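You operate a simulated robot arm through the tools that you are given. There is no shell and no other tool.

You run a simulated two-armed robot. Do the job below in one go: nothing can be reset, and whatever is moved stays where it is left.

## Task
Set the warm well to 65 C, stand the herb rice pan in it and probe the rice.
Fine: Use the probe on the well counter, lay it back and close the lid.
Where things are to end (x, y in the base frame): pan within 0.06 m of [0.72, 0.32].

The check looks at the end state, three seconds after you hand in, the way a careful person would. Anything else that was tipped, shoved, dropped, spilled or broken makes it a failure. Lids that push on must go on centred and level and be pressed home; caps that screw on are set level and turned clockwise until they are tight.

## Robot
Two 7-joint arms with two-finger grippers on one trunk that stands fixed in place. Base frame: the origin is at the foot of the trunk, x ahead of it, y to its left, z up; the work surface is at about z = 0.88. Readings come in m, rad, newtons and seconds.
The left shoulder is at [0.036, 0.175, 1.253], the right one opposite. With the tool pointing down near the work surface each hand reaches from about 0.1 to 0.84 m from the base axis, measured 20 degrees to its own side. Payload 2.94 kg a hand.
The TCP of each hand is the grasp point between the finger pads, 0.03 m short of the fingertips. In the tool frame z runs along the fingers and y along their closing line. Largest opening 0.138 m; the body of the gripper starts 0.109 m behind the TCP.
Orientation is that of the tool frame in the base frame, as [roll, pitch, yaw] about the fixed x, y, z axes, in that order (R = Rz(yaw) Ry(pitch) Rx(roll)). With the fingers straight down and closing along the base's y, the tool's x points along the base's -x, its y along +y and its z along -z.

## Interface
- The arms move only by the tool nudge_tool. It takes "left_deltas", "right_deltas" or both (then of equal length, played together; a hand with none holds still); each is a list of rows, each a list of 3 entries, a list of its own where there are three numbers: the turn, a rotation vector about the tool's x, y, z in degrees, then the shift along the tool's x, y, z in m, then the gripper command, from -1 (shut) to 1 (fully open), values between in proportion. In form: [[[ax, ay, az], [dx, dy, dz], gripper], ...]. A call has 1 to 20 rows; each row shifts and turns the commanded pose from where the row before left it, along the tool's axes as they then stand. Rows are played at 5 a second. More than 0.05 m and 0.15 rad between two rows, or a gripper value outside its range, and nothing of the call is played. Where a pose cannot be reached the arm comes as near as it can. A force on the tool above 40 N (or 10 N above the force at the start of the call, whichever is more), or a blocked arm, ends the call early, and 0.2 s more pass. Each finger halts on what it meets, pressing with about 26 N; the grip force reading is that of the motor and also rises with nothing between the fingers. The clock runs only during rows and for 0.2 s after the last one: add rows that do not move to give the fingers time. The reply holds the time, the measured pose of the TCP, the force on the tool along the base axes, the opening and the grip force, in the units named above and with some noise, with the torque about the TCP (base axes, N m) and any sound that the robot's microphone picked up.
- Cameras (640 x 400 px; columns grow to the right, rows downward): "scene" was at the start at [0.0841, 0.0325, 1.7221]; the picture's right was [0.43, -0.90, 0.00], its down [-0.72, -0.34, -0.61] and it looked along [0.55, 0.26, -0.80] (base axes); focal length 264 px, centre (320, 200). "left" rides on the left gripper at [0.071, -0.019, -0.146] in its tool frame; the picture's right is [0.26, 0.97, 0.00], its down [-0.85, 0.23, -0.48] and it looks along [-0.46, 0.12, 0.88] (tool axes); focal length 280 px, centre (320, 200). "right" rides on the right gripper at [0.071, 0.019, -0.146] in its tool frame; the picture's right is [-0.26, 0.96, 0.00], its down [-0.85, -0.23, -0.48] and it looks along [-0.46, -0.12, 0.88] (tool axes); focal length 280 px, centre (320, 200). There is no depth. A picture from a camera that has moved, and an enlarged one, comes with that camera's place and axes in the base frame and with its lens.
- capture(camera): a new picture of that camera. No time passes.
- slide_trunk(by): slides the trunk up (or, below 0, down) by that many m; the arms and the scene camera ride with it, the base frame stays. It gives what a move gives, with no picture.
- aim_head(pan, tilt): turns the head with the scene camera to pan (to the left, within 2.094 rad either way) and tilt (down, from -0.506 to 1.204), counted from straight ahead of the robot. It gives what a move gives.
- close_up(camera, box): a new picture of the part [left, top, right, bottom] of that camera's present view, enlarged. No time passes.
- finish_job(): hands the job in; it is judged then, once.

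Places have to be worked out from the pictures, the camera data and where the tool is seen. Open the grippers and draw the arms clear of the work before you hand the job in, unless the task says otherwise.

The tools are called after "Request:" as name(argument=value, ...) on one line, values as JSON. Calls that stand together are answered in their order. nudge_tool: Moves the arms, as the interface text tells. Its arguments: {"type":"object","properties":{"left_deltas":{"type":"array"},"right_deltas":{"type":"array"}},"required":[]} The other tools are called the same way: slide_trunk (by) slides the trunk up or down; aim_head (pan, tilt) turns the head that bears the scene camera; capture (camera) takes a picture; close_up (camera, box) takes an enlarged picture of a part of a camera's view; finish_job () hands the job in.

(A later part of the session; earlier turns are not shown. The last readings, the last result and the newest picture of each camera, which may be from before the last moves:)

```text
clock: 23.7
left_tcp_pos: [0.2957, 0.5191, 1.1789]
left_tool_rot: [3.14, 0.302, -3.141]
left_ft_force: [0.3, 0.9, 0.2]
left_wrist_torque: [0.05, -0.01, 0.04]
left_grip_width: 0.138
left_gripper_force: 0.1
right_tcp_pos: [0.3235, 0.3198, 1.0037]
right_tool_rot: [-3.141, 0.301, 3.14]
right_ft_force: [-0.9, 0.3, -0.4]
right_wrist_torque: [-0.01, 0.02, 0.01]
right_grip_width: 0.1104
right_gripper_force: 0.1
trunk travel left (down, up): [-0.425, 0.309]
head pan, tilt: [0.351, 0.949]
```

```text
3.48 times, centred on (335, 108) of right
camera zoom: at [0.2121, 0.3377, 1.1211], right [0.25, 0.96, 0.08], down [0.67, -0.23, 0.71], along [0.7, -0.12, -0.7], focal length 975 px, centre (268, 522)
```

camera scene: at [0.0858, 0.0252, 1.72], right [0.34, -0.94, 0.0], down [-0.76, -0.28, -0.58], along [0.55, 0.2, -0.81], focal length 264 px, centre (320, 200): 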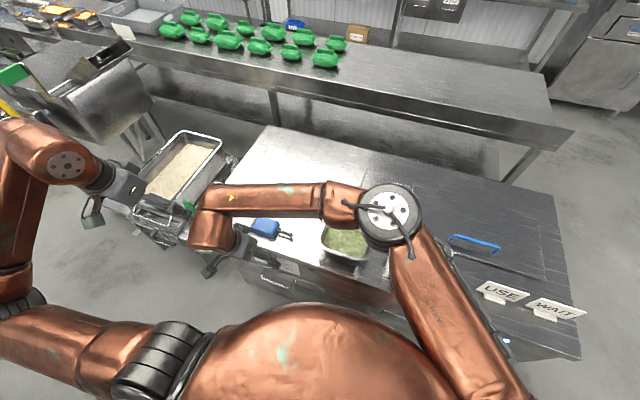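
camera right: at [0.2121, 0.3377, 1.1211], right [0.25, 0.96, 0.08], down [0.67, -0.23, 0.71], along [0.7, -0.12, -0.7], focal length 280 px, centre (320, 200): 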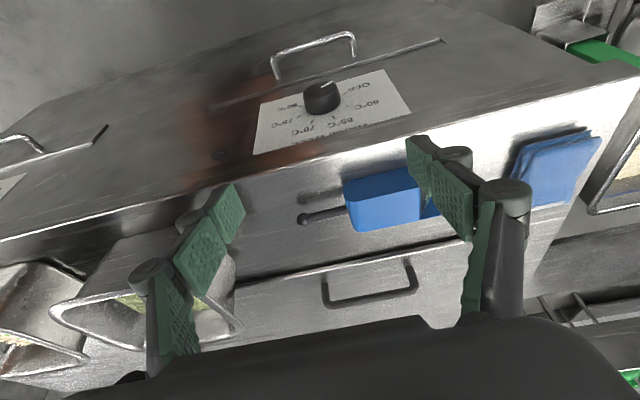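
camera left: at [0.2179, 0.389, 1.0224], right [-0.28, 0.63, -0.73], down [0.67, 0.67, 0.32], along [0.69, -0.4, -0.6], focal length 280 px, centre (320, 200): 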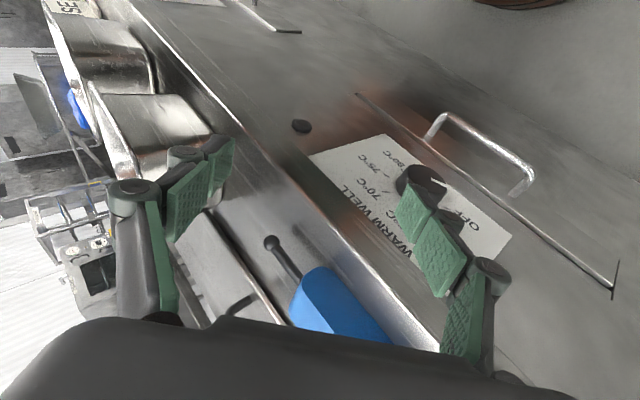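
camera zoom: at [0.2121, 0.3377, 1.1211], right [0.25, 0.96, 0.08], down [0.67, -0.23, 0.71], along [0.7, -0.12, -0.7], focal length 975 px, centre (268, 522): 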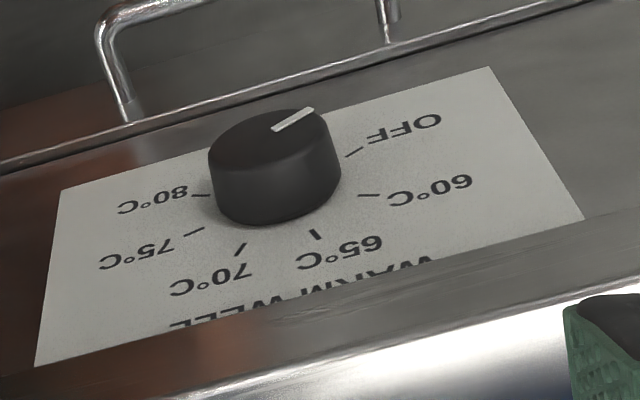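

The dial axis comes out at y≈0.321, z≈0.742, with ticks roughly 45° apart, so about 90° of turn. I lower the right hand in stages and watch where its elbow goes over the pans.

Request:
nudge_tool(right_deltas=[[[0, 0, 0], [0.0119, 0, 0.0382], 0.6], [[0, 0, 0], [0.0119, 0, 0.0382], 0.6], [[0, 0, 0], [0.0119, 0, 0.0382], 0.6], [[0, 0, 0], [0, 0, 0], 0.6]])

Request:
capture(camera="scene")

Request:
capture(camera="left")

```text
clock: 24.7
left_tcp_pos: [0.2952, 0.5206, 1.1796]
left_tool_rot: [-3.141, 0.3, 3.141]
left_ft_force: [0.4, -0.4, 0.2]
left_wrist_torque: [-0.02, 0.0, 0.01]
left_grip_width: 0.1379
left_gripper_force: 0.0
right_tcp_pos: [0.3239, 0.3179, 0.8829]
right_tool_rot: [3.14, 0.3, 3.141]
right_ft_force: [0.7, 0.6, -0.3]
right_wrist_torque: [0.01, -0.02, 0.01]
right_grip_width: 0.1105
right_gripper_force: 0.1
trunk travel left (down, up): [-0.425, 0.309]
head pan, tilt: [0.351, 0.949]
```

```text
taken
camera scene: at [0.0851, 0.0257, 1.72], right [0.34, -0.94, 0.0], down [-0.76, -0.28, -0.58], along [0.55, 0.2, -0.81], focal length 264 px, centre (320, 200)
```

scene: 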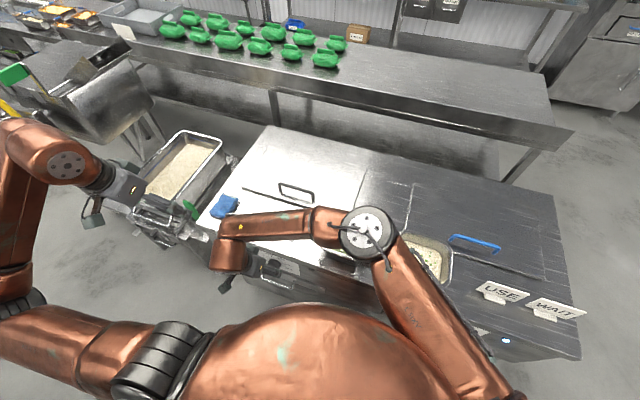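

```text
taken
camera left: at [0.1852, 0.5013, 1.2975], right [-0.25, 0.96, -0.08], down [0.67, 0.23, 0.71], along [0.7, 0.13, -0.7], focal length 280 px, centre (320, 200)
```

left: 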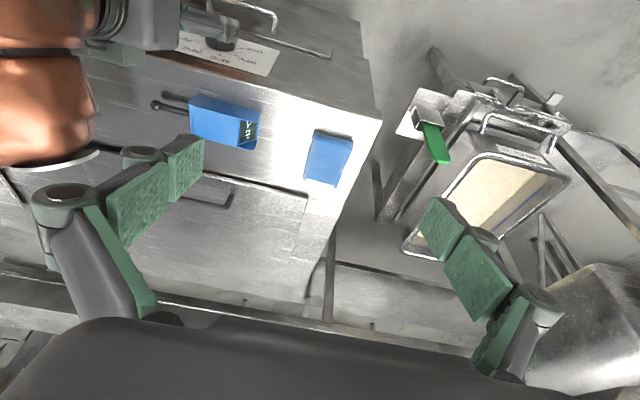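

The elbow sinks toward the pans as the hand goes down, so I raise the trunk 0.2 m to keep the elbow high before going on.

Request:
slide_trunk(by=0.2)

Request:
nudge_tool(right_deltas=[[[0, 0, 0], [0.0119, 0, 0.0382], 0.6], [[0, 0, 0], [0.0119, 0, 0.0382], 0.6], [[0, 0, 0], [0.0119, 0, 0.0382], 0.6], [[0, 0, 0], [0.0119, 0, 0.0382], 0.6], [[0, 0, 0], [0.0119, 0, 0.0382], 0.6], [[0, 0, 0], [0, 0, 0], 0.6]])

Request:
capture(camera="scene")

Request:
capture(camera="right")

```text
clock: 26.9
left_tcp_pos: [0.2958, 0.5212, 1.377]
left_tool_rot: [3.141, 0.298, 3.141]
left_ft_force: [-0.2, 0.4, 0.6]
left_wrist_torque: [-0.04, -0.01, 0.01]
left_grip_width: 0.138
left_gripper_force: 0.0
right_tcp_pos: [0.3222, 0.3197, 1.0834]
right_tool_rot: [3.141, 0.298, 3.14]
right_ft_force: [0.1, 0.2, -0.2]
right_wrist_torque: [0.03, -0.01, 0.02]
right_grip_width: 0.1104
right_gripper_force: 0.0
trunk travel left (down, up): [-0.625, 0.109]
head pan, tilt: [0.351, 0.949]
```

```text
clock: 28.5
left_tcp_pos: [0.2955, 0.5201, 1.3783]
left_tool_rot: [3.139, 0.301, 3.141]
left_ft_force: [0.1, 0.2, 0.5]
left_wrist_torque: [0.01, 0.04, 0.0]
left_grip_width: 0.1383
left_gripper_force: 0.1
right_tcp_pos: [0.3539, 0.2858, 0.8982]
right_tool_rot: [-3.13, 0.327, 3.124]
right_ft_force: [0.1, 0.1, -1.0]
right_wrist_torque: [0.01, 0.0, 0.0]
right_grip_width: 0.1105
right_gripper_force: 0.1
right hand out of reach, approached as far as the arm can: row 4, 5
trunk travel left (down, up): [-0.625, 0.109]
head pan, tilt: [0.351, 0.949]
stopped in row 6 (right hand): the arm was blocked; the commanded pose is now the measured one
```

```text
taken
camera scene: at [0.0527, 0.0258, 1.9197], right [0.34, -0.94, 0.0], down [-0.76, -0.28, -0.58], along [0.55, 0.2, -0.81], focal length 264 px, centre (320, 200)
```

scene: 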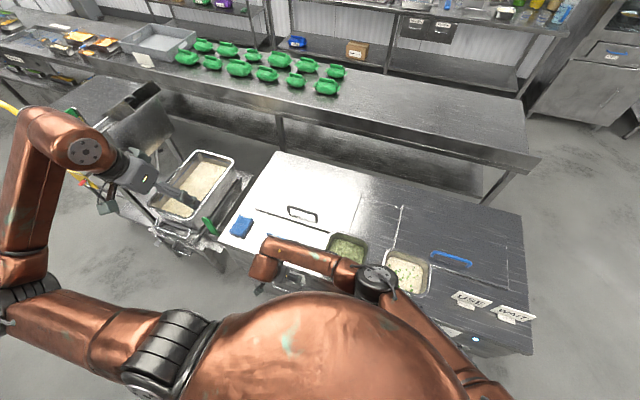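

```text
taken
camera right: at [0.2409, 0.3092, 1.0115], right [0.27, 0.96, 0.07], down [0.65, -0.24, 0.73], along [0.71, -0.15, -0.68], focal length 280 px, centre (320, 200)
```

right: 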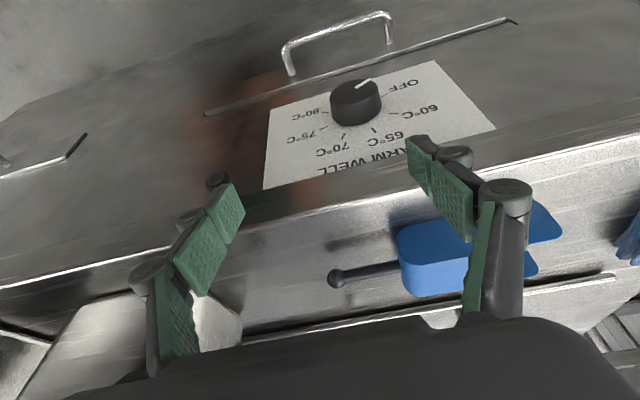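

The right arm reports "blocked/out of reach" here: crossing over is awkward for it. With the trunk raised the left arm should have room (its wrist no longer passes close to its shoulder), so I withdraw the right hand up and to the right.

Request:
nudge_tool(right_deltas=[[[0, 0, 0], [0.005, 0, -0.04], 0.6], [[0, 0, 0], [-0.0, 0, -0.04], 0.6], [[0, 0, 0], [-0.0119, 0, -0.0382], 0.6], [[0, 0, 0], [-0.0119, 0, -0.0382], 0.6], [[0, 0, 0], [-0.0119, 0, -0.0382], 0.6], [[0, 0, 0], [0, -0.045, 0], 0.6], [[0, 0, 0], [0, -0.045, 0], 0.6], [[0, 0, 0], [0, -0.045, 0], 0.6], [[0, 0, 0], [0, -0.045, 0], 0.6], [[0, 0, 0], [0, -0.045, 0], 0.6], [[0, 0, 0], [0, -0.045, 0], 0.6], [[0, 0, 0], [0, -0.045, 0], 0.6], [[0, 0, 0], [0, -0.045, 0], 0.6], [[0, 5.73, 0], [0, 0, 0], 0.6], [[0, 5.73, 0], [0, 0, 0], 0.6], [[0, 5.73, 0], [0, 0, 0], 0.6], [[0, 0, 0], [0, 0, 0], 0.6]])

Request:
capture(camera="scene")

```text
clock: 32.1
left_tcp_pos: [0.2959, 0.5214, 1.3783]
left_tool_rot: [3.141, 0.301, -3.141]
left_ft_force: [0.4, 0.8, -0.6]
left_wrist_torque: [-0.02, -0.03, 0.0]
left_grip_width: 0.138
left_gripper_force: 0.0
right_tcp_pos: [0.3101, -0.0679, 1.0957]
right_tool_rot: [-3.13, 0.022, 3.122]
right_ft_force: [0.6, -0.1, -0.2]
right_wrist_torque: [-0.01, -0.01, 0.0]
right_grip_width: 0.1106
right_gripper_force: 0.1
trunk travel left (down, up): [-0.625, 0.109]
head pan, tilt: [0.351, 0.949]
```

```text
taken
camera scene: at [0.052, 0.0268, 1.9197], right [0.34, -0.94, 0.0], down [-0.76, -0.28, -0.58], along [0.55, 0.2, -0.81], focal length 264 px, centre (320, 200)
```

scene: 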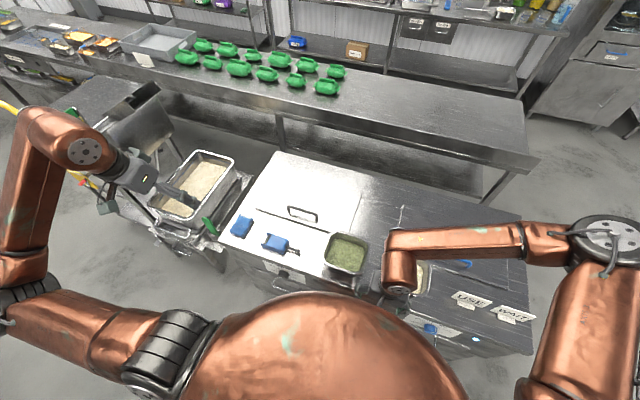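

Right hand is back at [0.31,-0.07,1.10] and nothing moved on the counter. Now the left hand goes down on its own side in front of the counter.

Request:
nudge_tool(left_deltas=[[[0, 0, 0], [0.0095, -0.01, 0.0387], 0.6], [[0, 0, 0], [0.0095, -0.01, 0.0387], 0.6], [[0, 0, 0], [0.0095, -0.01, 0.0387], 0.6], [[0, 0, 0], [0.0095, -0.01, 0.0387], 0.6], [[0, 0, 0], [0.0095, -0.01, 0.0387], 0.6], [[0, 0, 0], [0.0095, -0.01, 0.0387], 0.6], [[0, 0, 0], [0.0095, -0.01, 0.0387], 0.6], [[0, 0, 0], [0.0095, -0.01, 0.0387], 0.6], [[0, 0, 0], [0.0095, -0.01, 0.0387], 0.6], [[0, 0, 0], [0.0095, -0.01, 0.0387], 0.6], [[0, 0, 0], [0, 0, 0], 0.6]])

Request:
capture(camera="scene")

```text
clock: 34.5
left_tcp_pos: [0.3203, 0.4203, 0.9801]
left_tool_rot: [3.14, 0.303, -3.14]
left_ft_force: [-0.1, 0.1, -0.2]
left_wrist_torque: [0.02, 0.01, -0.01]
left_grip_width: 0.1103
left_gripper_force: 0.1
right_tcp_pos: [0.3103, -0.0688, 1.0962]
right_tool_rot: [-3.133, 0.026, 3.122]
right_ft_force: [-0.3, 0.4, -0.3]
right_wrist_torque: [0.02, -0.05, -0.01]
right_grip_width: 0.1101
right_gripper_force: 0.1
trunk travel left (down, up): [-0.625, 0.109]
head pan, tilt: [0.351, 0.949]
```

```text
taken
camera scene: at [0.0514, 0.0249, 1.9198], right [0.34, -0.94, 0.0], down [-0.76, -0.28, -0.58], along [0.55, 0.2, -0.81], focal length 264 px, centre (320, 200)
```

scene: 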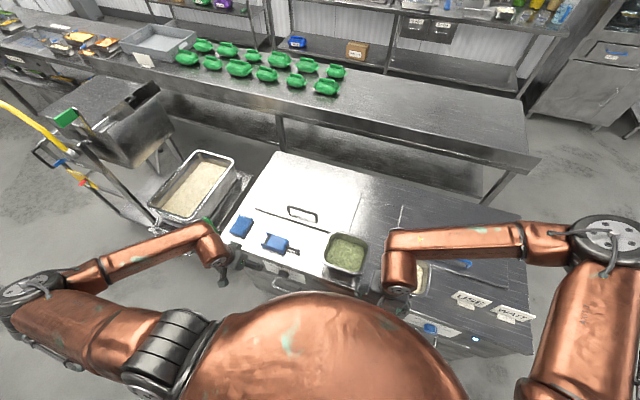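

Good, reachable. I continue down in front of the dial to about z=0.80, y=0.33.

Request:
nudge_tool(left_deltas=[[[0, 0, 0], [0.0097, -0.018, 0.0347], 0.6], [[0, 0, 0], [0.0097, -0.018, 0.0347], 0.6], [[0, 0, 0], [0.0097, -0.018, 0.0347], 0.6], [[0, 0, 0], [0.0097, -0.018, 0.0347], 0.6], [[0, 0, 0], [0.0097, -0.018, 0.0347], 0.6], [[0, 0, 0], [0, 0, 0], 0.6]])

Request:
capture(camera="left")

Request:
capture(camera="scene")

```text
clock: 35.9
left_tcp_pos: [0.3259, 0.3307, 0.7996]
left_tool_rot: [3.141, 0.303, 3.141]
left_ft_force: [-0.2, -0.6, 0.4]
left_wrist_torque: [0.04, -0.02, -0.02]
left_grip_width: 0.1107
left_gripper_force: 0.0
right_tcp_pos: [0.3101, -0.0689, 1.0956]
right_tool_rot: [-3.133, 0.024, 3.124]
right_ft_force: [-0.2, -0.5, -0.1]
right_wrist_torque: [-0.02, 0.0, 0.01]
right_grip_width: 0.1107
right_gripper_force: 0.0
trunk travel left (down, up): [-0.625, 0.109]
head pan, tilt: [0.351, 0.949]
```

```text
taken
camera left: at [0.2153, 0.3111, 0.9171], right [-0.25, 0.96, -0.08], down [0.67, 0.23, 0.71], along [0.7, 0.13, -0.7], focal length 280 px, centre (320, 200)
```

left: 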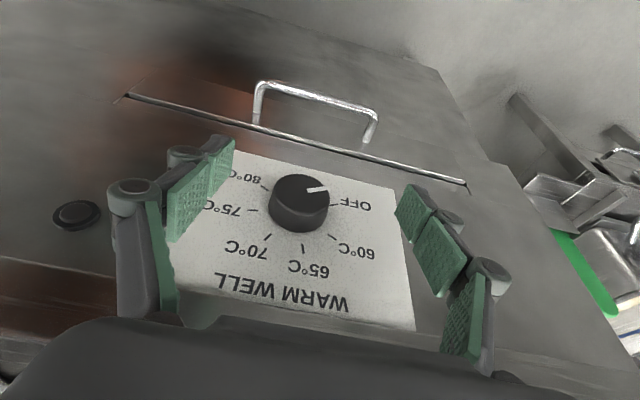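

```text
taken
camera scene: at [0.0518, 0.0255, 1.9198], right [0.34, -0.94, 0.0], down [-0.76, -0.28, -0.58], along [0.55, 0.2, -0.81], focal length 264 px, centre (320, 200)
```

scene: 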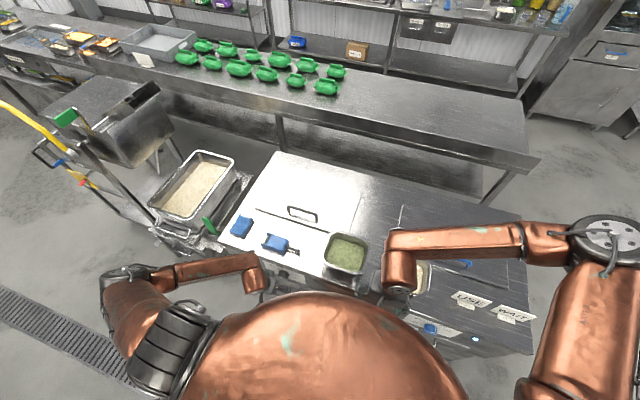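

Now the dial is between the fingers in the view. I enlarge it for measuring.

Request:
close_up(camera="left", box=[190, 140, 430, 290])

```text
2.67 times, centred on (310, 215) of left
camera zoom: at [0.2153, 0.3111, 0.9171], right [-0.25, 0.96, -0.08], down [0.67, 0.23, 0.71], along [0.7, 0.13, -0.7], focal length 748 px, centre (347, 160)
```

zoom: 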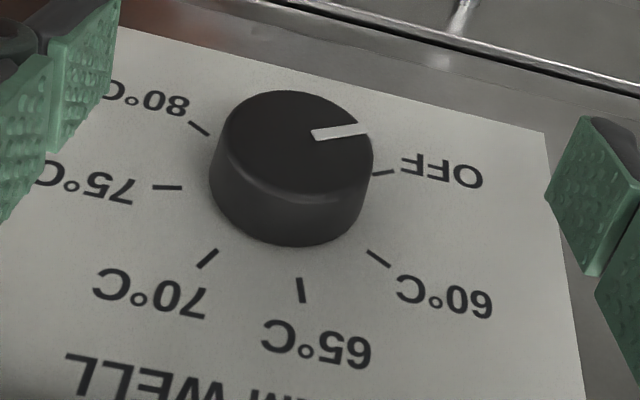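

The dial axis again measures y≈0.322, z≈0.746, and OFF→65 looks like 95–100° of clockwise turn. I test the left lean (−45° about x) in front of the dial now that the trunk is higher.

Request:
nudge_tool(left_deltas=[[[7.16, 0, -2.22], [0, 0, 0], 0.6], [[7.16, 0, -2.22], [0, 0, 0], 0.6], [[7.16, 0, -2.22], [0, 0, 0], 0.6], [[7.16, 0, -2.22], [0, 0, 0], 0.6], [[7.16, 0, -2.22], [0, 0, 0], 0.6], [[7.16, 0, -2.22], [0, 0, 0], 0.6], [[0, 0, 0], [0, 0, 0], 0.6]])

Request:
capture(camera="left")

Request:
capture(camera="scene")

```text
clock: 37.5
left_tcp_pos: [0.3158, 0.2921, 0.7906]
left_tool_rot: [-2.391, 0.223, -2.935]
left_ft_force: [-0.3, 0.0, 0.8]
left_wrist_torque: [0.02, 0.0, 0.03]
left_grip_width: 0.1107
left_gripper_force: 0.1
left hand out of reach, approached as far as the arm can: row 3, 4
right_tcp_pos: [0.3113, -0.0706, 1.0953]
right_tool_rot: [-3.133, 0.022, 3.123]
right_ft_force: [-1.3, -0.9, -1.0]
right_wrist_torque: [0.04, 0.03, 0.05]
right_grip_width: 0.1102
right_gripper_force: 0.0
trunk travel left (down, up): [-0.625, 0.109]
head pan, tilt: [0.351, 0.949]
```

```text
taken
camera left: at [0.206, 0.3564, 0.8915], right [-0.25, 0.67, -0.7], down [0.67, 0.64, 0.37], along [0.7, -0.37, -0.61], focal length 280 px, centre (320, 200)
```

left: 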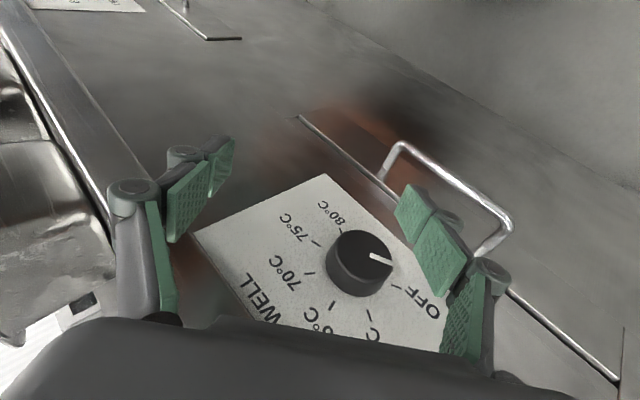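

```text
taken
camera scene: at [0.0531, 0.0236, 1.9197], right [0.34, -0.94, 0.0], down [-0.76, -0.28, -0.58], along [0.55, 0.2, -0.81], focal length 264 px, centre (320, 200)
```

scene: 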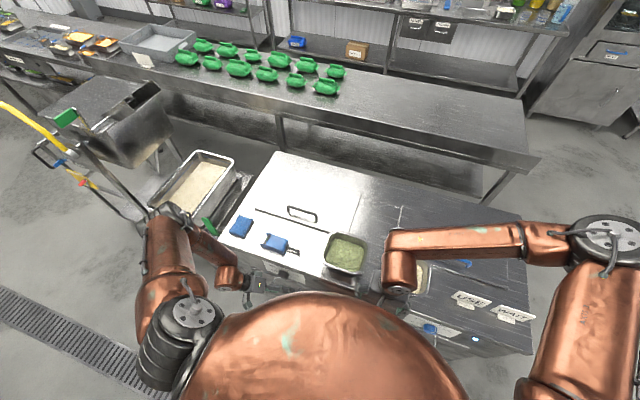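

The lean is reached (about 42°) with the elbow swung high, TCP at [0.316,0.292,0.791]. I shift to line up with the dial axis while keeping in front of its face.

Request:
nudge_tool(left_deltas=[[[0, 0, 0], [-0.0068, 0.026, 0.0024], 0.5], [[0, 0, 0], [-0.0068, 0.026, 0.0024], 0.5], [[0, 0, 0], [0, 0, 0], 0.5]])

Request:
capture(camera="left")

```text
clock: 38.3
left_tcp_pos: [0.3297, 0.3326, 0.7535]
left_tool_rot: [-2.39, 0.222, -2.933]
left_ft_force: [-0.3, 0.1, -0.7]
left_wrist_torque: [0.03, -0.02, -0.02]
left_grip_width: 0.1035
left_gripper_force: 0.0
right_tcp_pos: [0.3116, -0.0694, 1.0959]
right_tool_rot: [-3.132, 0.023, 3.123]
right_ft_force: [0.8, 0.3, -0.1]
right_wrist_torque: [-0.02, 0.02, -0.01]
right_grip_width: 0.1104
right_gripper_force: 0.1
trunk travel left (down, up): [-0.625, 0.109]
head pan, tilt: [0.351, 0.949]
```

```text
taken
camera left: at [0.2193, 0.3963, 0.8563], right [-0.25, 0.67, -0.7], down [0.67, 0.64, 0.37], along [0.7, -0.37, -0.61], focal length 280 px, centre (320, 200)
```

left: 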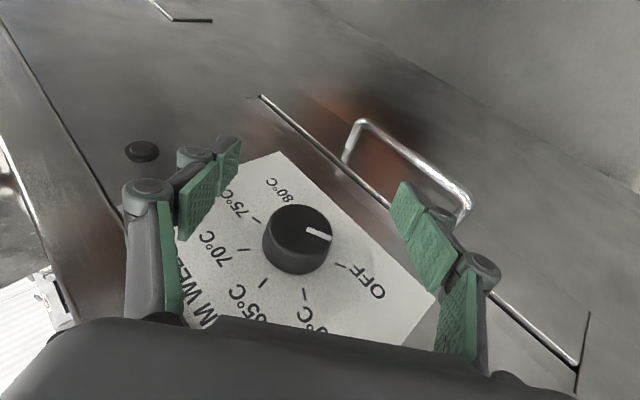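

The dial sits centred between the fingers as predicted. I advance straight in (+x) by 0.044 m so the fingers straddle the dial.

Request:
nudge_tool(left_deltas=[[[0, 0, 0], [-0.021, 0, 0.0066], 0.5], [[0, 0, 0], [-0.021, 0, 0.0066], 0.5], [[0, 0, 0], [0, 0, 0], 0.5]])

Request:
capture(camera="left")

```text
clock: 39.1
left_tcp_pos: [0.3729, 0.331, 0.7534]
left_tool_rot: [-2.393, 0.221, -2.934]
left_ft_force: [0.1, 0.3, 0.3]
left_wrist_torque: [0.01, -0.02, 0.01]
left_grip_width: 0.1036
left_gripper_force: 0.0
right_tcp_pos: [0.3098, -0.0695, 1.0957]
right_tool_rot: [-3.133, 0.024, 3.122]
right_ft_force: [0.0, 0.7, 1.1]
right_wrist_torque: [0.01, -0.01, 0.01]
right_grip_width: 0.1105
right_gripper_force: 0.0
trunk travel left (down, up): [-0.625, 0.109]
head pan, tilt: [0.351, 0.949]
```

```text
taken
camera left: at [0.2626, 0.3957, 0.8559], right [-0.25, 0.67, -0.7], down [0.67, 0.64, 0.37], along [0.7, -0.37, -0.61], focal length 280 px, centre (320, 200)
```

left: 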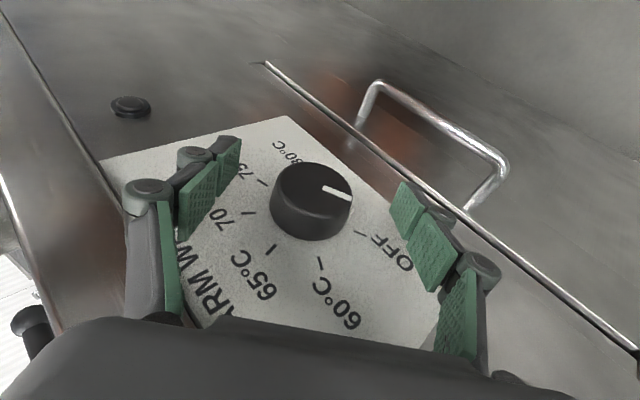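

The dial lies between the pads with no contact on the panel yet. I go 4 mm further in and close the fingers on the dial.

Request:
nudge_tool(left_deltas=[[[0, 0, 0], [-0.0038, 0, 0.0012], 0.5], [[0, 0, 0], [0, 0, 0], -1], [[0, 0, 0], [0, 0, 0], -1], [[0, 0, 0], [0, 0, 0], -1], [[0, 0, 0], [0, 0, 0], -1], [[0, 0, 0], [0, 0, 0], -1], [[0, 0, 0], [0, 0, 0], -1]])

Request:
capture(camera="left")

```text
clock: 40.7
left_tcp_pos: [0.3777, 0.3308, 0.7556]
left_tool_rot: [-2.39, 0.221, -2.933]
left_ft_force: [0.6, -7.9, 6.5]
left_wrist_torque: [-0.09, -0.01, -0.24]
left_grip_width: 0.0487
left_gripper_force: 45.4
right_tcp_pos: [0.3113, -0.0706, 1.0945]
right_tool_rot: [-3.134, 0.024, 3.123]
right_ft_force: [0.1, -0.2, 0.2]
right_wrist_torque: [-0.01, 0.01, 0.01]
right_grip_width: 0.1105
right_gripper_force: 0.0
trunk travel left (down, up): [-0.625, 0.109]
head pan, tilt: [0.351, 0.949]
```

```text
taken
camera left: at [0.2673, 0.3939, 0.8565], right [-0.25, 0.67, -0.7], down [0.67, 0.64, 0.37], along [0.7, -0.37, -0.61], focal length 280 px, centre (320, 200)
```

left: 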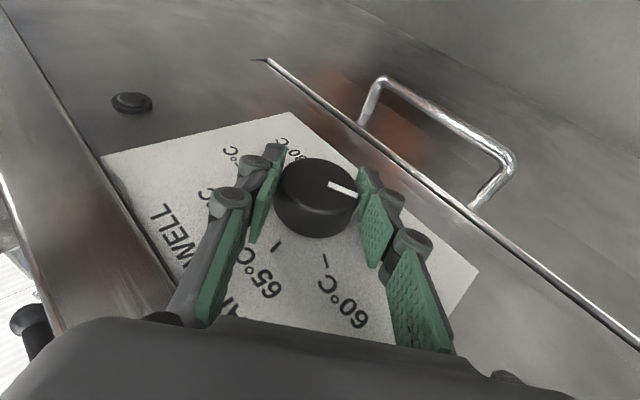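

The dial is gripped (width 0.049 m); a ~10 N side force says the hand sits a few mm off toward +tool-y. I shift 3 mm to relax it and start turning clockwise about the dial axis in small steps.

Request:
nudge_tool(left_deltas=[[[0, 0, 0], [0, -0.003, 0], -1], [[-7.16, 0, 2.22], [0, -0.0017, 0], -1], [[-7.16, 0, 2.22], [0, -0.0017, 0], -1], [[0, 0, 0], [0, 0, 0], -1]])

Request:
capture(camera="left")

```text
clock: 41.7
left_tcp_pos: [0.3771, 0.3278, 0.7565]
left_tool_rot: [-2.66, 0.263, -3.001]
left_ft_force: [6.5, -4.8, -32.1]
left_wrist_torque: [0.08, 0.45, 0.17]
left_grip_width: 0.0488
left_gripper_force: 44.9
right_tcp_pos: [0.3123, -0.0683, 1.0949]
right_tool_rot: [-3.131, 0.023, 3.12]
right_ft_force: [0.4, -0.9, 0.1]
right_wrist_torque: [-0.02, 0.03, 0.01]
right_grip_width: 0.1104
right_gripper_force: 0.1
trunk travel left (down, up): [-0.625, 0.109]
head pan, tilt: [0.351, 0.949]
```

```text
taken
camera left: at [0.2676, 0.3634, 0.8718], right [-0.26, 0.83, -0.5], down [0.67, 0.52, 0.53], along [0.7, -0.2, -0.69], focal length 280 px, centre (320, 200)
```

left: 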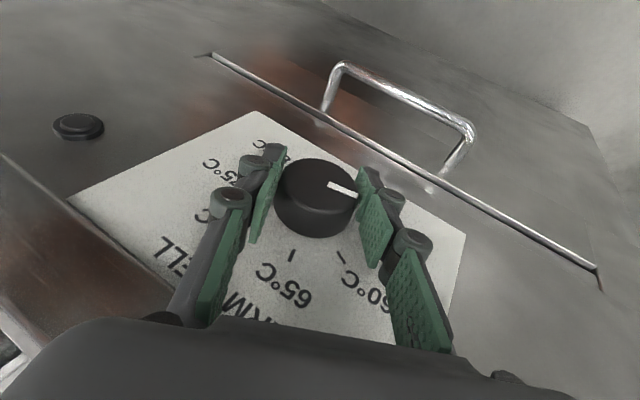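

The dial turns with the hand (pointer stays with the fingers while the ticks move). Force is −32 N in z, so I relax toward the dial by 3 mm and continue in small steps.

Request:
nudge_tool(left_deltas=[[[0, 0, 0], [0.0009, 0.001, 0.0029], -1], [[0, 0, 0], [0, 0, 0], -1]])

```text
clock: 42.3
left_tcp_pos: [0.3774, 0.3279, 0.7558]
left_tool_rot: [-2.658, 0.268, -2.996]
left_ft_force: [-4.1, 7.8, 10.6]
left_wrist_torque: [-0.03, 0.58, -0.29]
left_grip_width: 0.0488
left_gripper_force: 45.0
right_tcp_pos: [0.3103, -0.0688, 1.0961]
right_tool_rot: [-3.131, 0.025, 3.121]
right_ft_force: [-0.1, 0.1, 0.1]
right_wrist_torque: [-0.03, -0.03, -0.04]
right_grip_width: 0.1105
right_gripper_force: 0.0
trunk travel left (down, up): [-0.625, 0.109]
head pan, tilt: [0.351, 0.949]
```

Stiffness is about 14 N/mm, forces are now small. I continue turning, two 6° rows at a time, watching the force.

Request:
nudge_tool(left_deltas=[[[-5.73, 0, 1.79], [-0.0002, -0.0012, -0.0007], -1], [[-5.73, 0, 1.79], [0, -0.0012, 0], -1], [[0, 0, 0], [0, 0, 0], -1]])

```text
clock: 43.1
left_tcp_pos: [0.378, 0.3269, 0.7576]
left_tool_rot: [-2.875, 0.289, -3.058]
left_ft_force: [-2.0, 13.4, 8.7]
left_wrist_torque: [0.08, -0.06, 0.34]
left_grip_width: 0.0484
left_gripper_force: 45.2
right_tcp_pos: [0.3103, -0.0682, 1.0948]
right_tool_rot: [-3.131, 0.026, 3.122]
right_ft_force: [0.5, -0.4, -0.1]
right_wrist_torque: [0.0, 0.02, -0.01]
right_grip_width: 0.1103
right_gripper_force: 0.2
trunk travel left (down, up): [-0.625, 0.109]
head pan, tilt: [0.351, 0.949]
```

Lean is now −15°, about 27° turned so far, with modest forces. I continue with small corrections.

Request:
nudge_tool(left_deltas=[[[-5.73, 0, 1.79], [-0.0002, -0.0005, -0.0008], -1], [[-5.73, 0, 1.79], [0, -0.0012, 0], -1], [[0, 0, 0], [0, 0, 0], -1]])

Request:
capture(camera="left")

```text
clock: 43.9
left_tcp_pos: [0.3779, 0.3242, 0.7573]
left_tool_rot: [-3.094, 0.297, -3.124]
left_ft_force: [1.0, 17.9, -6.1]
left_wrist_torque: [0.13, 0.06, 0.03]
left_grip_width: 0.0484
left_gripper_force: 44.6
right_tcp_pos: [0.3118, -0.0675, 1.0954]
right_tool_rot: [-3.132, 0.023, 3.122]
right_ft_force: [-0.2, 0.3, -0.1]
right_wrist_torque: [0.0, -0.01, -0.03]
right_grip_width: 0.11
right_gripper_force: 0.0
trunk travel left (down, up): [-0.625, 0.109]
head pan, tilt: [0.351, 0.949]
```

```text
taken
camera left: at [0.2674, 0.3111, 0.8769], right [-0.25, 0.96, -0.12], down [0.67, 0.26, 0.69], along [0.7, 0.1, -0.71], focal length 280 px, centre (320, 200)
```

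left: 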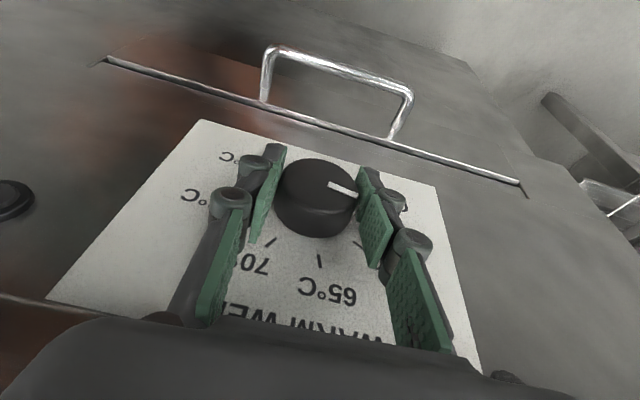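

About 40° turned; the pointer still follows the hand. I continue to positive lean.

Request:
nudge_tool(left_deltas=[[[-5.73, 0, 1.79], [0.0001, 0.0, 0.0003], -1], [[-5.73, 0, 1.79], [0, -0.001, 0], -1], [[0, 0, 0], [0, 0, 0], -1]])

```text
clock: 44.7
left_tcp_pos: [0.3769, 0.3239, 0.7573]
left_tool_rot: [2.969, 0.295, 3.097]
left_ft_force: [-0.3, 18.0, -5.4]
left_wrist_torque: [0.12, 0.25, 0.49]
left_grip_width: 0.0489
left_gripper_force: 45.1
right_tcp_pos: [0.3103, -0.0685, 1.0954]
right_tool_rot: [-3.132, 0.023, 3.123]
right_ft_force: [-0.7, -0.2, -1.0]
right_wrist_torque: [-0.03, -0.02, 0.0]
right_grip_width: 0.1102
right_gripper_force: 0.1
trunk travel left (down, up): [-0.625, 0.109]
head pan, tilt: [0.351, 0.949]
```

Request:
nudge_tool(left_deltas=[[[-5.73, 0, 1.79], [0.0001, 0.0, 0.0003], -1], [[-5.73, 0, 1.79], [0, -0.001, 0], -1], [[0, 0, 0], [0, 0, 0], -1]])

```text
clock: 45.5
left_tcp_pos: [0.3773, 0.3226, 0.7569]
left_tool_rot: [2.754, 0.277, 3.034]
left_ft_force: [-1.8, 15.8, -3.7]
left_wrist_torque: [0.13, 0.32, 0.54]
left_grip_width: 0.0484
left_gripper_force: 44.8
right_tcp_pos: [0.3106, -0.0687, 1.096]
right_tool_rot: [-3.13, 0.022, 3.122]
right_ft_force: [0.2, -0.3, 0.4]
right_wrist_torque: [0.01, 0.04, -0.01]
right_grip_width: 0.1104
right_gripper_force: 0.1
trunk travel left (down, up): [-0.625, 0.109]
head pan, tilt: [0.351, 0.949]
```

64° turned so far, forces fine. I go on two more rows and look.

Request:
nudge_tool(left_deltas=[[[-5.73, 0, 1.79], [0.0001, 0.0, 0.0003], -1], [[-5.73, 0, 1.79], [0, -0.001, 0], -1], [[0, 0, 0], [0, 0, 0], -1]])

Request:
capture(camera="left")

Request:
capture(camera="scene")

```text
clock: 46.3
left_tcp_pos: [0.3786, 0.3209, 0.7559]
left_tool_rot: [2.541, 0.249, 2.976]
left_ft_force: [-3.4, 12.9, 2.2]
left_wrist_torque: [0.1, 0.12, 0.25]
left_grip_width: 0.0486
left_gripper_force: 45.2
right_tcp_pos: [0.3109, -0.0681, 1.0948]
right_tool_rot: [-3.131, 0.024, 3.122]
right_ft_force: [0.0, -0.9, -0.6]
right_wrist_torque: [0.01, 0.0, -0.01]
right_grip_width: 0.1105
right_gripper_force: 0.1
trunk travel left (down, up): [-0.625, 0.109]
head pan, tilt: [0.351, 0.949]
```

```text
taken
camera left: at [0.2675, 0.2397, 0.8452], right [-0.25, 0.85, 0.47], down [0.67, -0.19, 0.72], along [0.7, 0.49, -0.52], focal length 280 px, centre (320, 200)
```

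left: 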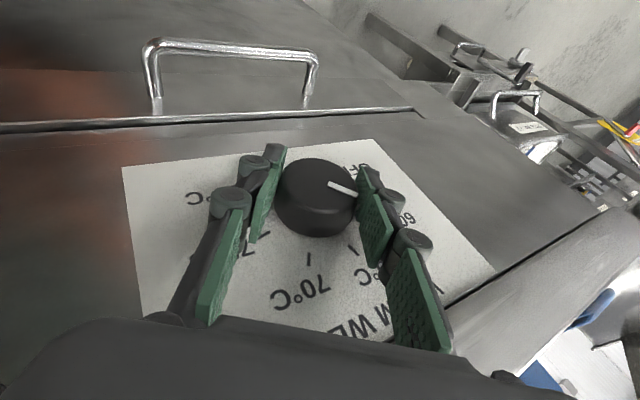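

```text
taken
camera scene: at [0.0517, 0.0271, 1.9198], right [0.34, -0.94, 0.0], down [-0.76, -0.28, -0.58], along [0.55, 0.2, -0.81], focal length 264 px, centre (320, 200)
```

scene: 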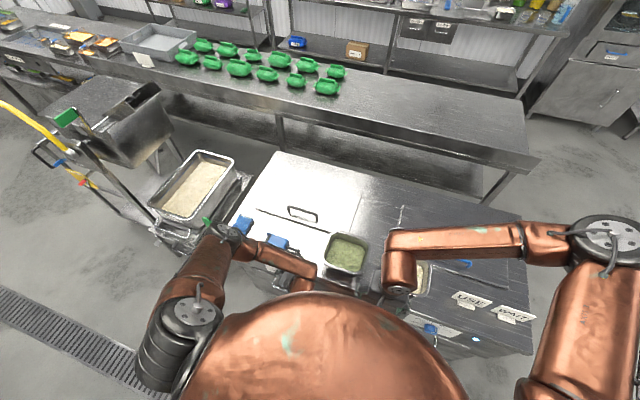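

76° turned (lean +34°); elbow stays high above the counter. Two more rows, then I check.

Request:
nudge_tool(left_deltas=[[[-5.73, 0, 1.79], [0.0001, 0.0, 0.0003], -1], [[-5.73, 0, 1.79], [0, -0.001, 0], -1], [[0, 0, 0], [0, 0, 0], -1]])

Request:
capture(camera="left")

```text
clock: 47.1
left_tcp_pos: [0.3773, 0.3188, 0.7543]
left_tool_rot: [2.328, 0.209, 2.927]
left_ft_force: [-3.0, 8.0, 3.7]
left_wrist_torque: [0.06, -0.18, 0.36]
left_grip_width: 0.0485
left_gripper_force: 44.8
right_tcp_pos: [0.3112, -0.0679, 1.0958]
right_tool_rot: [-3.13, 0.022, 3.123]
right_ft_force: [0.0, -0.9, 0.0]
right_wrist_torque: [0.01, 0.0, 0.03]
right_grip_width: 0.1102
right_gripper_force: 0.2
trunk travel left (down, up): [-0.625, 0.109]
head pan, tilt: [0.351, 0.949]
```

```text
taken
camera left: at [0.2675, 0.2219, 0.8254], right [-0.25, 0.73, 0.63], down [0.67, -0.34, 0.66], along [0.7, 0.59, -0.41], focal length 280 px, centre (320, 200)
```

left: 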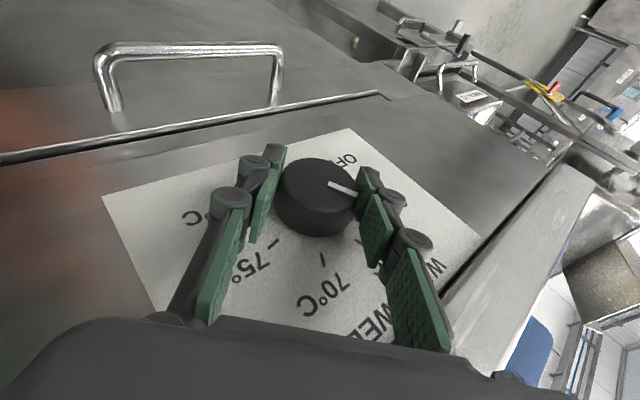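

88° turned. By my measurement about 8–10° more is needed; I turn 8° more, then release and back off to look at the pointer against the 65 tick.

Request:
nudge_tool(left_deltas=[[[-3.82, 0, 1.19], [0.0001, -0.0003, 0.0003], -1], [[-3.82, 0, 1.19], [0, -0.0007, 0], -1], [[0, 0, 0], [0, 0, 0], -1], [[0, 0, 0], [0, 0, 0], 0.5], [[0, 0, 0], [0, 0, 0], 0.5], [[0, 0, 0], [0, 0, 0], 0.5], [[0, 0, 0], [0, 0, 0], 0.5]])

Request:
capture(camera="left")

```text
clock: 48.7
left_tcp_pos: [0.3774, 0.3193, 0.755]
left_tool_rot: [2.189, 0.176, 2.899]
left_ft_force: [-0.1, 0.5, 0.4]
left_wrist_torque: [-0.01, 0.03, 0.02]
left_grip_width: 0.1034
left_gripper_force: 0.2
right_tcp_pos: [0.3115, -0.0692, 1.0965]
right_tool_rot: [-3.133, 0.024, 3.124]
right_ft_force: [-0.1, 0.8, 0.2]
right_wrist_torque: [0.01, 0.01, -0.02]
right_grip_width: 0.1103
right_gripper_force: 0.0
trunk travel left (down, up): [-0.625, 0.109]
head pan, tilt: [0.351, 0.949]
```

```text
taken
camera left: at [0.2677, 0.2128, 0.8104], right [-0.25, 0.64, 0.73], down [0.67, -0.43, 0.61], along [0.7, 0.64, -0.32], focal length 280 px, centre (320, 200)
```

left: 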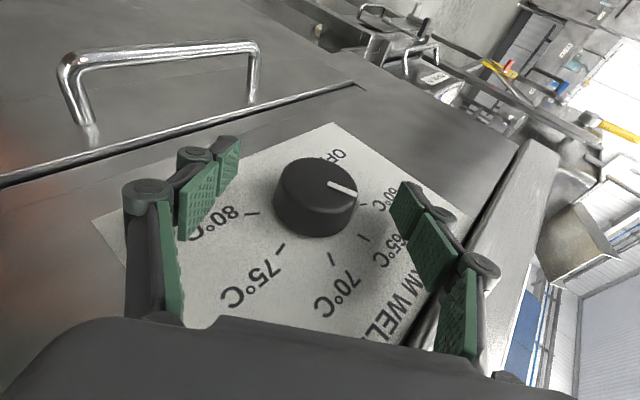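

I enlarge the view to compare the pointer with the ticks.

Request:
close_up(camera="left", box=[220, 130, 420, 290])

```text
2.50 times, centred on (320, 210) of left
camera zoom: at [0.2677, 0.2128, 0.8104], right [-0.25, 0.64, 0.73], down [0.67, -0.43, 0.61], along [0.7, 0.64, -0.32], focal length 701 px, centre (320, 175)
```

zoom: 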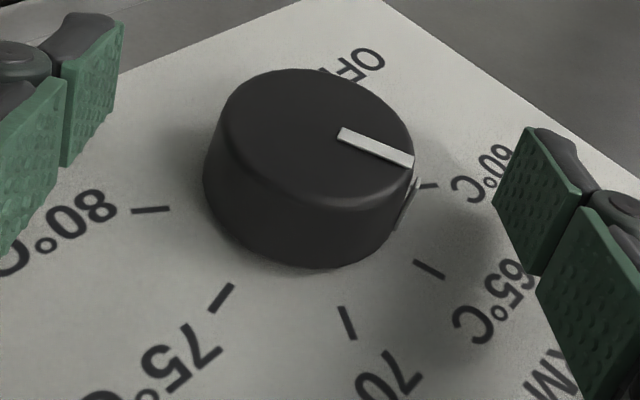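

The pointer measures about 24° left of top and the 65 tick about 18°, so roughly 6° remain. I re-grip, turn 6° further and release.

Request:
nudge_tool(left_deltas=[[[0, 0, 0], [0, 0, 0], -1], [[0, 0, 0], [0, 0, 0], -1], [[0, 0, 0], [0, 0, 0], -1], [[0, 0, 0], [0, 0, 0], -1], [[-2.86, 0, 0.9], [0, -0.0005, 0], -1], [[-2.86, 0, 0.9], [0, -0.0005, 0], -1], [[0, 0, 0], [0, 0, 0], -1], [[0, 0, 0], [0, 0, 0], 0.5], [[0, 0, 0], [0, 0, 0], 0.5], [[0, 0, 0], [0, 0, 0], 0.5], [[0, 0, 0], [0, 0, 0], 0.5]])

Request:
close_up(camera="left", box=[220, 130, 420, 290])

```text
clock: 51.1
left_tcp_pos: [0.3792, 0.3182, 0.753]
left_tool_rot: [2.087, 0.15, 2.884]
left_ft_force: [-0.2, 0.6, 0.3]
left_wrist_torque: [-0.02, -0.01, 0.02]
left_grip_width: 0.1034
left_gripper_force: 0.0
right_tcp_pos: [0.311, -0.0695, 1.096]
right_tool_rot: [-3.133, 0.027, 3.124]
right_ft_force: [-0.3, -1.1, -1.1]
right_wrist_torque: [-0.04, 0.0, -0.01]
right_grip_width: 0.1104
right_gripper_force: 0.1
trunk travel left (down, up): [-0.625, 0.109]
head pan, tilt: [0.351, 0.949]
```

```text
2.50 times, centred on (320, 210) of left
camera zoom: at [0.2677, 0.2072, 0.7981], right [-0.25, 0.56, 0.79], down [0.67, -0.49, 0.56], along [0.7, 0.67, -0.25], focal length 701 px, centre (320, 175)
```

zoom: 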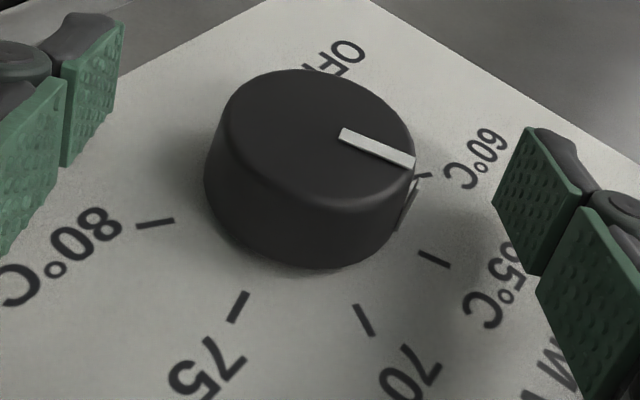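

I back the hand straight out 0.05 m and un-lean it to look at the dial from the front.

Request:
nudge_tool(left_deltas=[[[0, 0, 0], [0.0239, 0, -0.0074], 0.5], [[0, 0, 0], [0.0239, 0, -0.0074], 0.5], [[7.16, 0, -2.22], [0, 0, 0], 0.6], [[7.16, 0, -2.22], [0, 0, 0], 0.6], [[7.16, 0, -2.22], [0, 0, 0], 0.6], [[7.16, 0, -2.22], [0, 0, 0], 0.6], [[7.16, 0, -2.22], [0, 0, -0.005], 0.6], [[7.16, 0, -2.22], [0, 0, -0.01], 0.6], [[7.16, 0, -2.22], [0, 0, -0.01], 0.6], [[7.16, 0, -2.22], [0, 0, -0.01], 0.6], [[0, 0, 0], [0, 0, 0], 0.6]])

Request:
capture(camera="left")

Request:
capture(camera="scene")

```text
clock: 53.5
left_tcp_pos: [0.3192, 0.3069, 0.7866]
left_tool_rot: [-3.128, 0.298, -3.138]
left_ft_force: [0.7, -0.2, 0.3]
left_wrist_torque: [0.04, 0.03, 0.01]
left_grip_width: 0.1103
left_gripper_force: 0.0
right_tcp_pos: [0.3127, -0.0694, 1.0953]
right_tool_rot: [-3.133, 0.022, 3.123]
right_ft_force: [0.9, -0.2, -0.7]
right_wrist_torque: [0.07, 0.07, 0.0]
right_grip_width: 0.1106
right_gripper_force: 0.0
trunk travel left (down, up): [-0.625, 0.109]
head pan, tilt: [0.351, 0.949]
```

```text
taken
camera left: at [0.2085, 0.2902, 0.9052], right [-0.25, 0.96, -0.09], down [0.67, 0.24, 0.7], along [0.7, 0.12, -0.71], focal length 280 px, centre (320, 200)
```

left: 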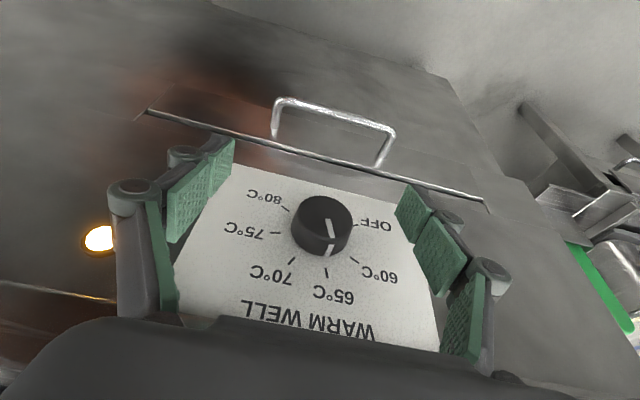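

```text
taken
camera scene: at [0.0548, 0.0233, 1.9197], right [0.34, -0.94, 0.0], down [-0.76, -0.28, -0.58], along [0.55, 0.2, -0.81], focal length 264 px, centre (320, 200)
```

scene: 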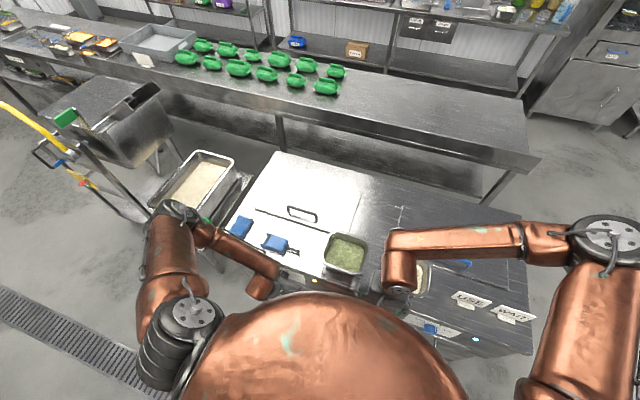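

The indicator lamp is now lit amber. I enlarge the dial to check the pointer against 65.

Request:
close_up(camera="left", box=[240, 170, 410, 320])

```text
2.67 times, centred on (325, 245) of left
camera zoom: at [0.2085, 0.2902, 0.9052], right [-0.25, 0.96, -0.09], down [0.67, 0.24, 0.7], along [0.7, 0.12, -0.71], focal length 748 px, centre (307, 80)
```

zoom: 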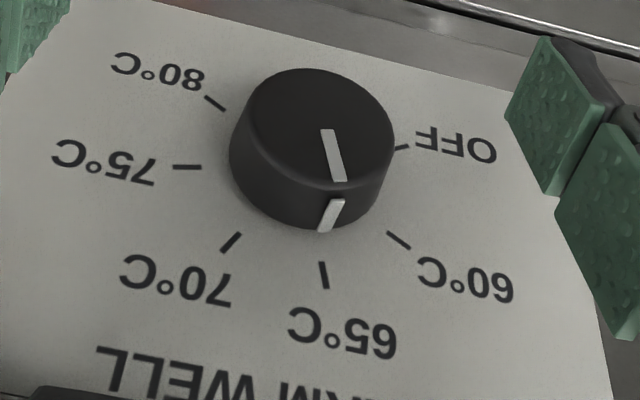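

The pointer (≈16–20°) lines up with the 65 tick (≈18°) within a few degrees and the lamp is on, so the dial is set. Now I lift the left hand away, up and slightly left, out of the dial area.

Request:
nudge_tool(left_deltas=[[[0, 0, 0], [0.02, 0.01, -0.01], 1], [[0, 0, 0], [-0.0097, 0.018, -0.0347], 1], [[0, 0, 0], [-0.0097, 0.018, -0.0347], 1], [[0, 0, 0], [-0.0097, 0.018, -0.0347], 1], [[0, 0, 0], [-0.0097, 0.018, -0.0347], 1], [[0, 0, 0], [-0.0097, 0.018, -0.0347], 1], [[0, 0, 0], [-0.0095, 0.01, -0.0387], 1], [[0, 0, 0], [-0.0095, 0.01, -0.0387], 1], [[0, 0, 0], [-0.0095, 0.01, -0.0387], 1], [[0, 0, 0], [-0.0095, 0.01, -0.0387], 1], [[0, 0, 0], [-0.0095, 0.01, -0.0387], 1], [[0, 0, 0], [-0.0095, 0.01, -0.0387], 1], [[0, 0, 0], [0, 0, 0], 1]])

Request:
capture(camera="scene")

```text
clock: 56.3
left_tcp_pos: [0.2776, 0.4748, 1.2061]
left_tool_rot: [-3.13, 0.299, -3.137]
left_ft_force: [0.1, 0.4, -0.1]
left_wrist_torque: [-0.01, 0.04, -0.04]
left_grip_width: 0.1381
left_gripper_force: 0.1
right_tcp_pos: [0.3118, -0.0692, 1.095]
right_tool_rot: [-3.133, 0.023, 3.121]
right_ft_force: [-0.3, -0.1, -0.1]
right_wrist_torque: [-0.02, 0.01, 0.02]
right_grip_width: 0.1102
right_gripper_force: 0.1
trunk travel left (down, up): [-0.625, 0.109]
head pan, tilt: [0.351, 0.949]
```

```text
taken
camera scene: at [0.0541, 0.0263, 1.9196], right [0.34, -0.94, 0.0], down [-0.76, -0.28, -0.58], along [0.55, 0.2, -0.81], focal length 264 px, centre (320, 200)
```

scene: 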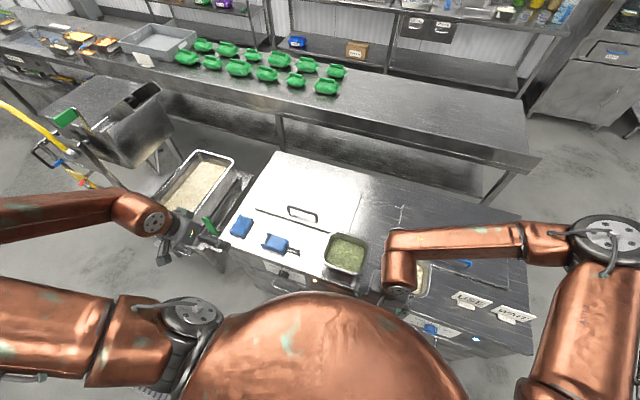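

The left hand is up and clear. I zoom in on the lid, handle, probe and pan from the head camera to measure them.

Request:
close_up(camera="scene", box=[225, 145, 425, 290])

Request:
close_up(camera="scene", box=[225, 205, 305, 260])

Request:
close_up(camera="scene", box=[310, 220, 390, 285])

```text
2.76 times, centred on (325, 218) of scene
camera zoom: at [0.0541, 0.0263, 1.9196], right [0.34, -0.94, 0.0], down [-0.76, -0.28, -0.58], along [0.55, 0.2, -0.81], focal length 729 px, centre (306, 152)
```

zoom: 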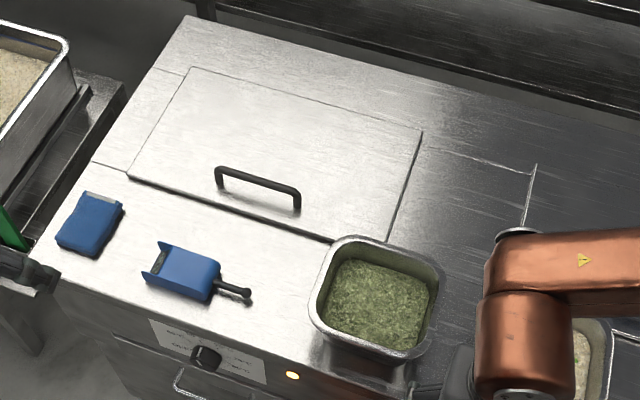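

```text
7.27 times, centred on (265, 232) of scene
camera zoom: at [0.0541, 0.0263, 1.9196], right [0.34, -0.94, 0.0], down [-0.76, -0.28, -0.58], along [0.55, 0.2, -0.81], focal length 1922 px, centre (720, -36)
```

zoom: 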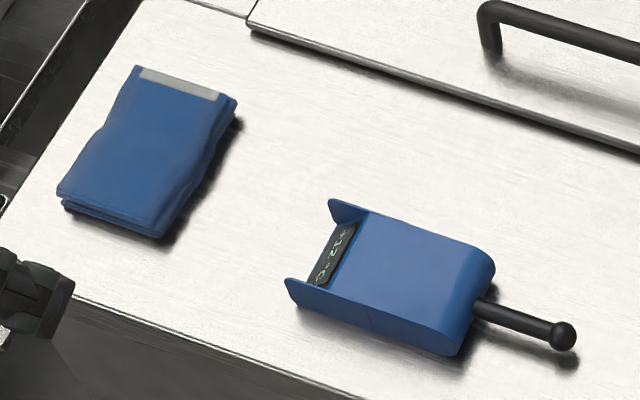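

```text
6.15 times, centred on (350, 252) of scene
camera zoom: at [0.0541, 0.0263, 1.9196], right [0.34, -0.94, 0.0], down [-0.76, -0.28, -0.58], along [0.55, 0.2, -0.81], focal length 1627 px, centre (135, -123)
```

zoom: 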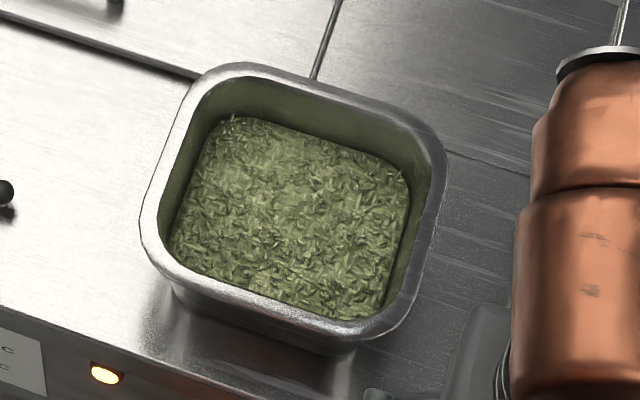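

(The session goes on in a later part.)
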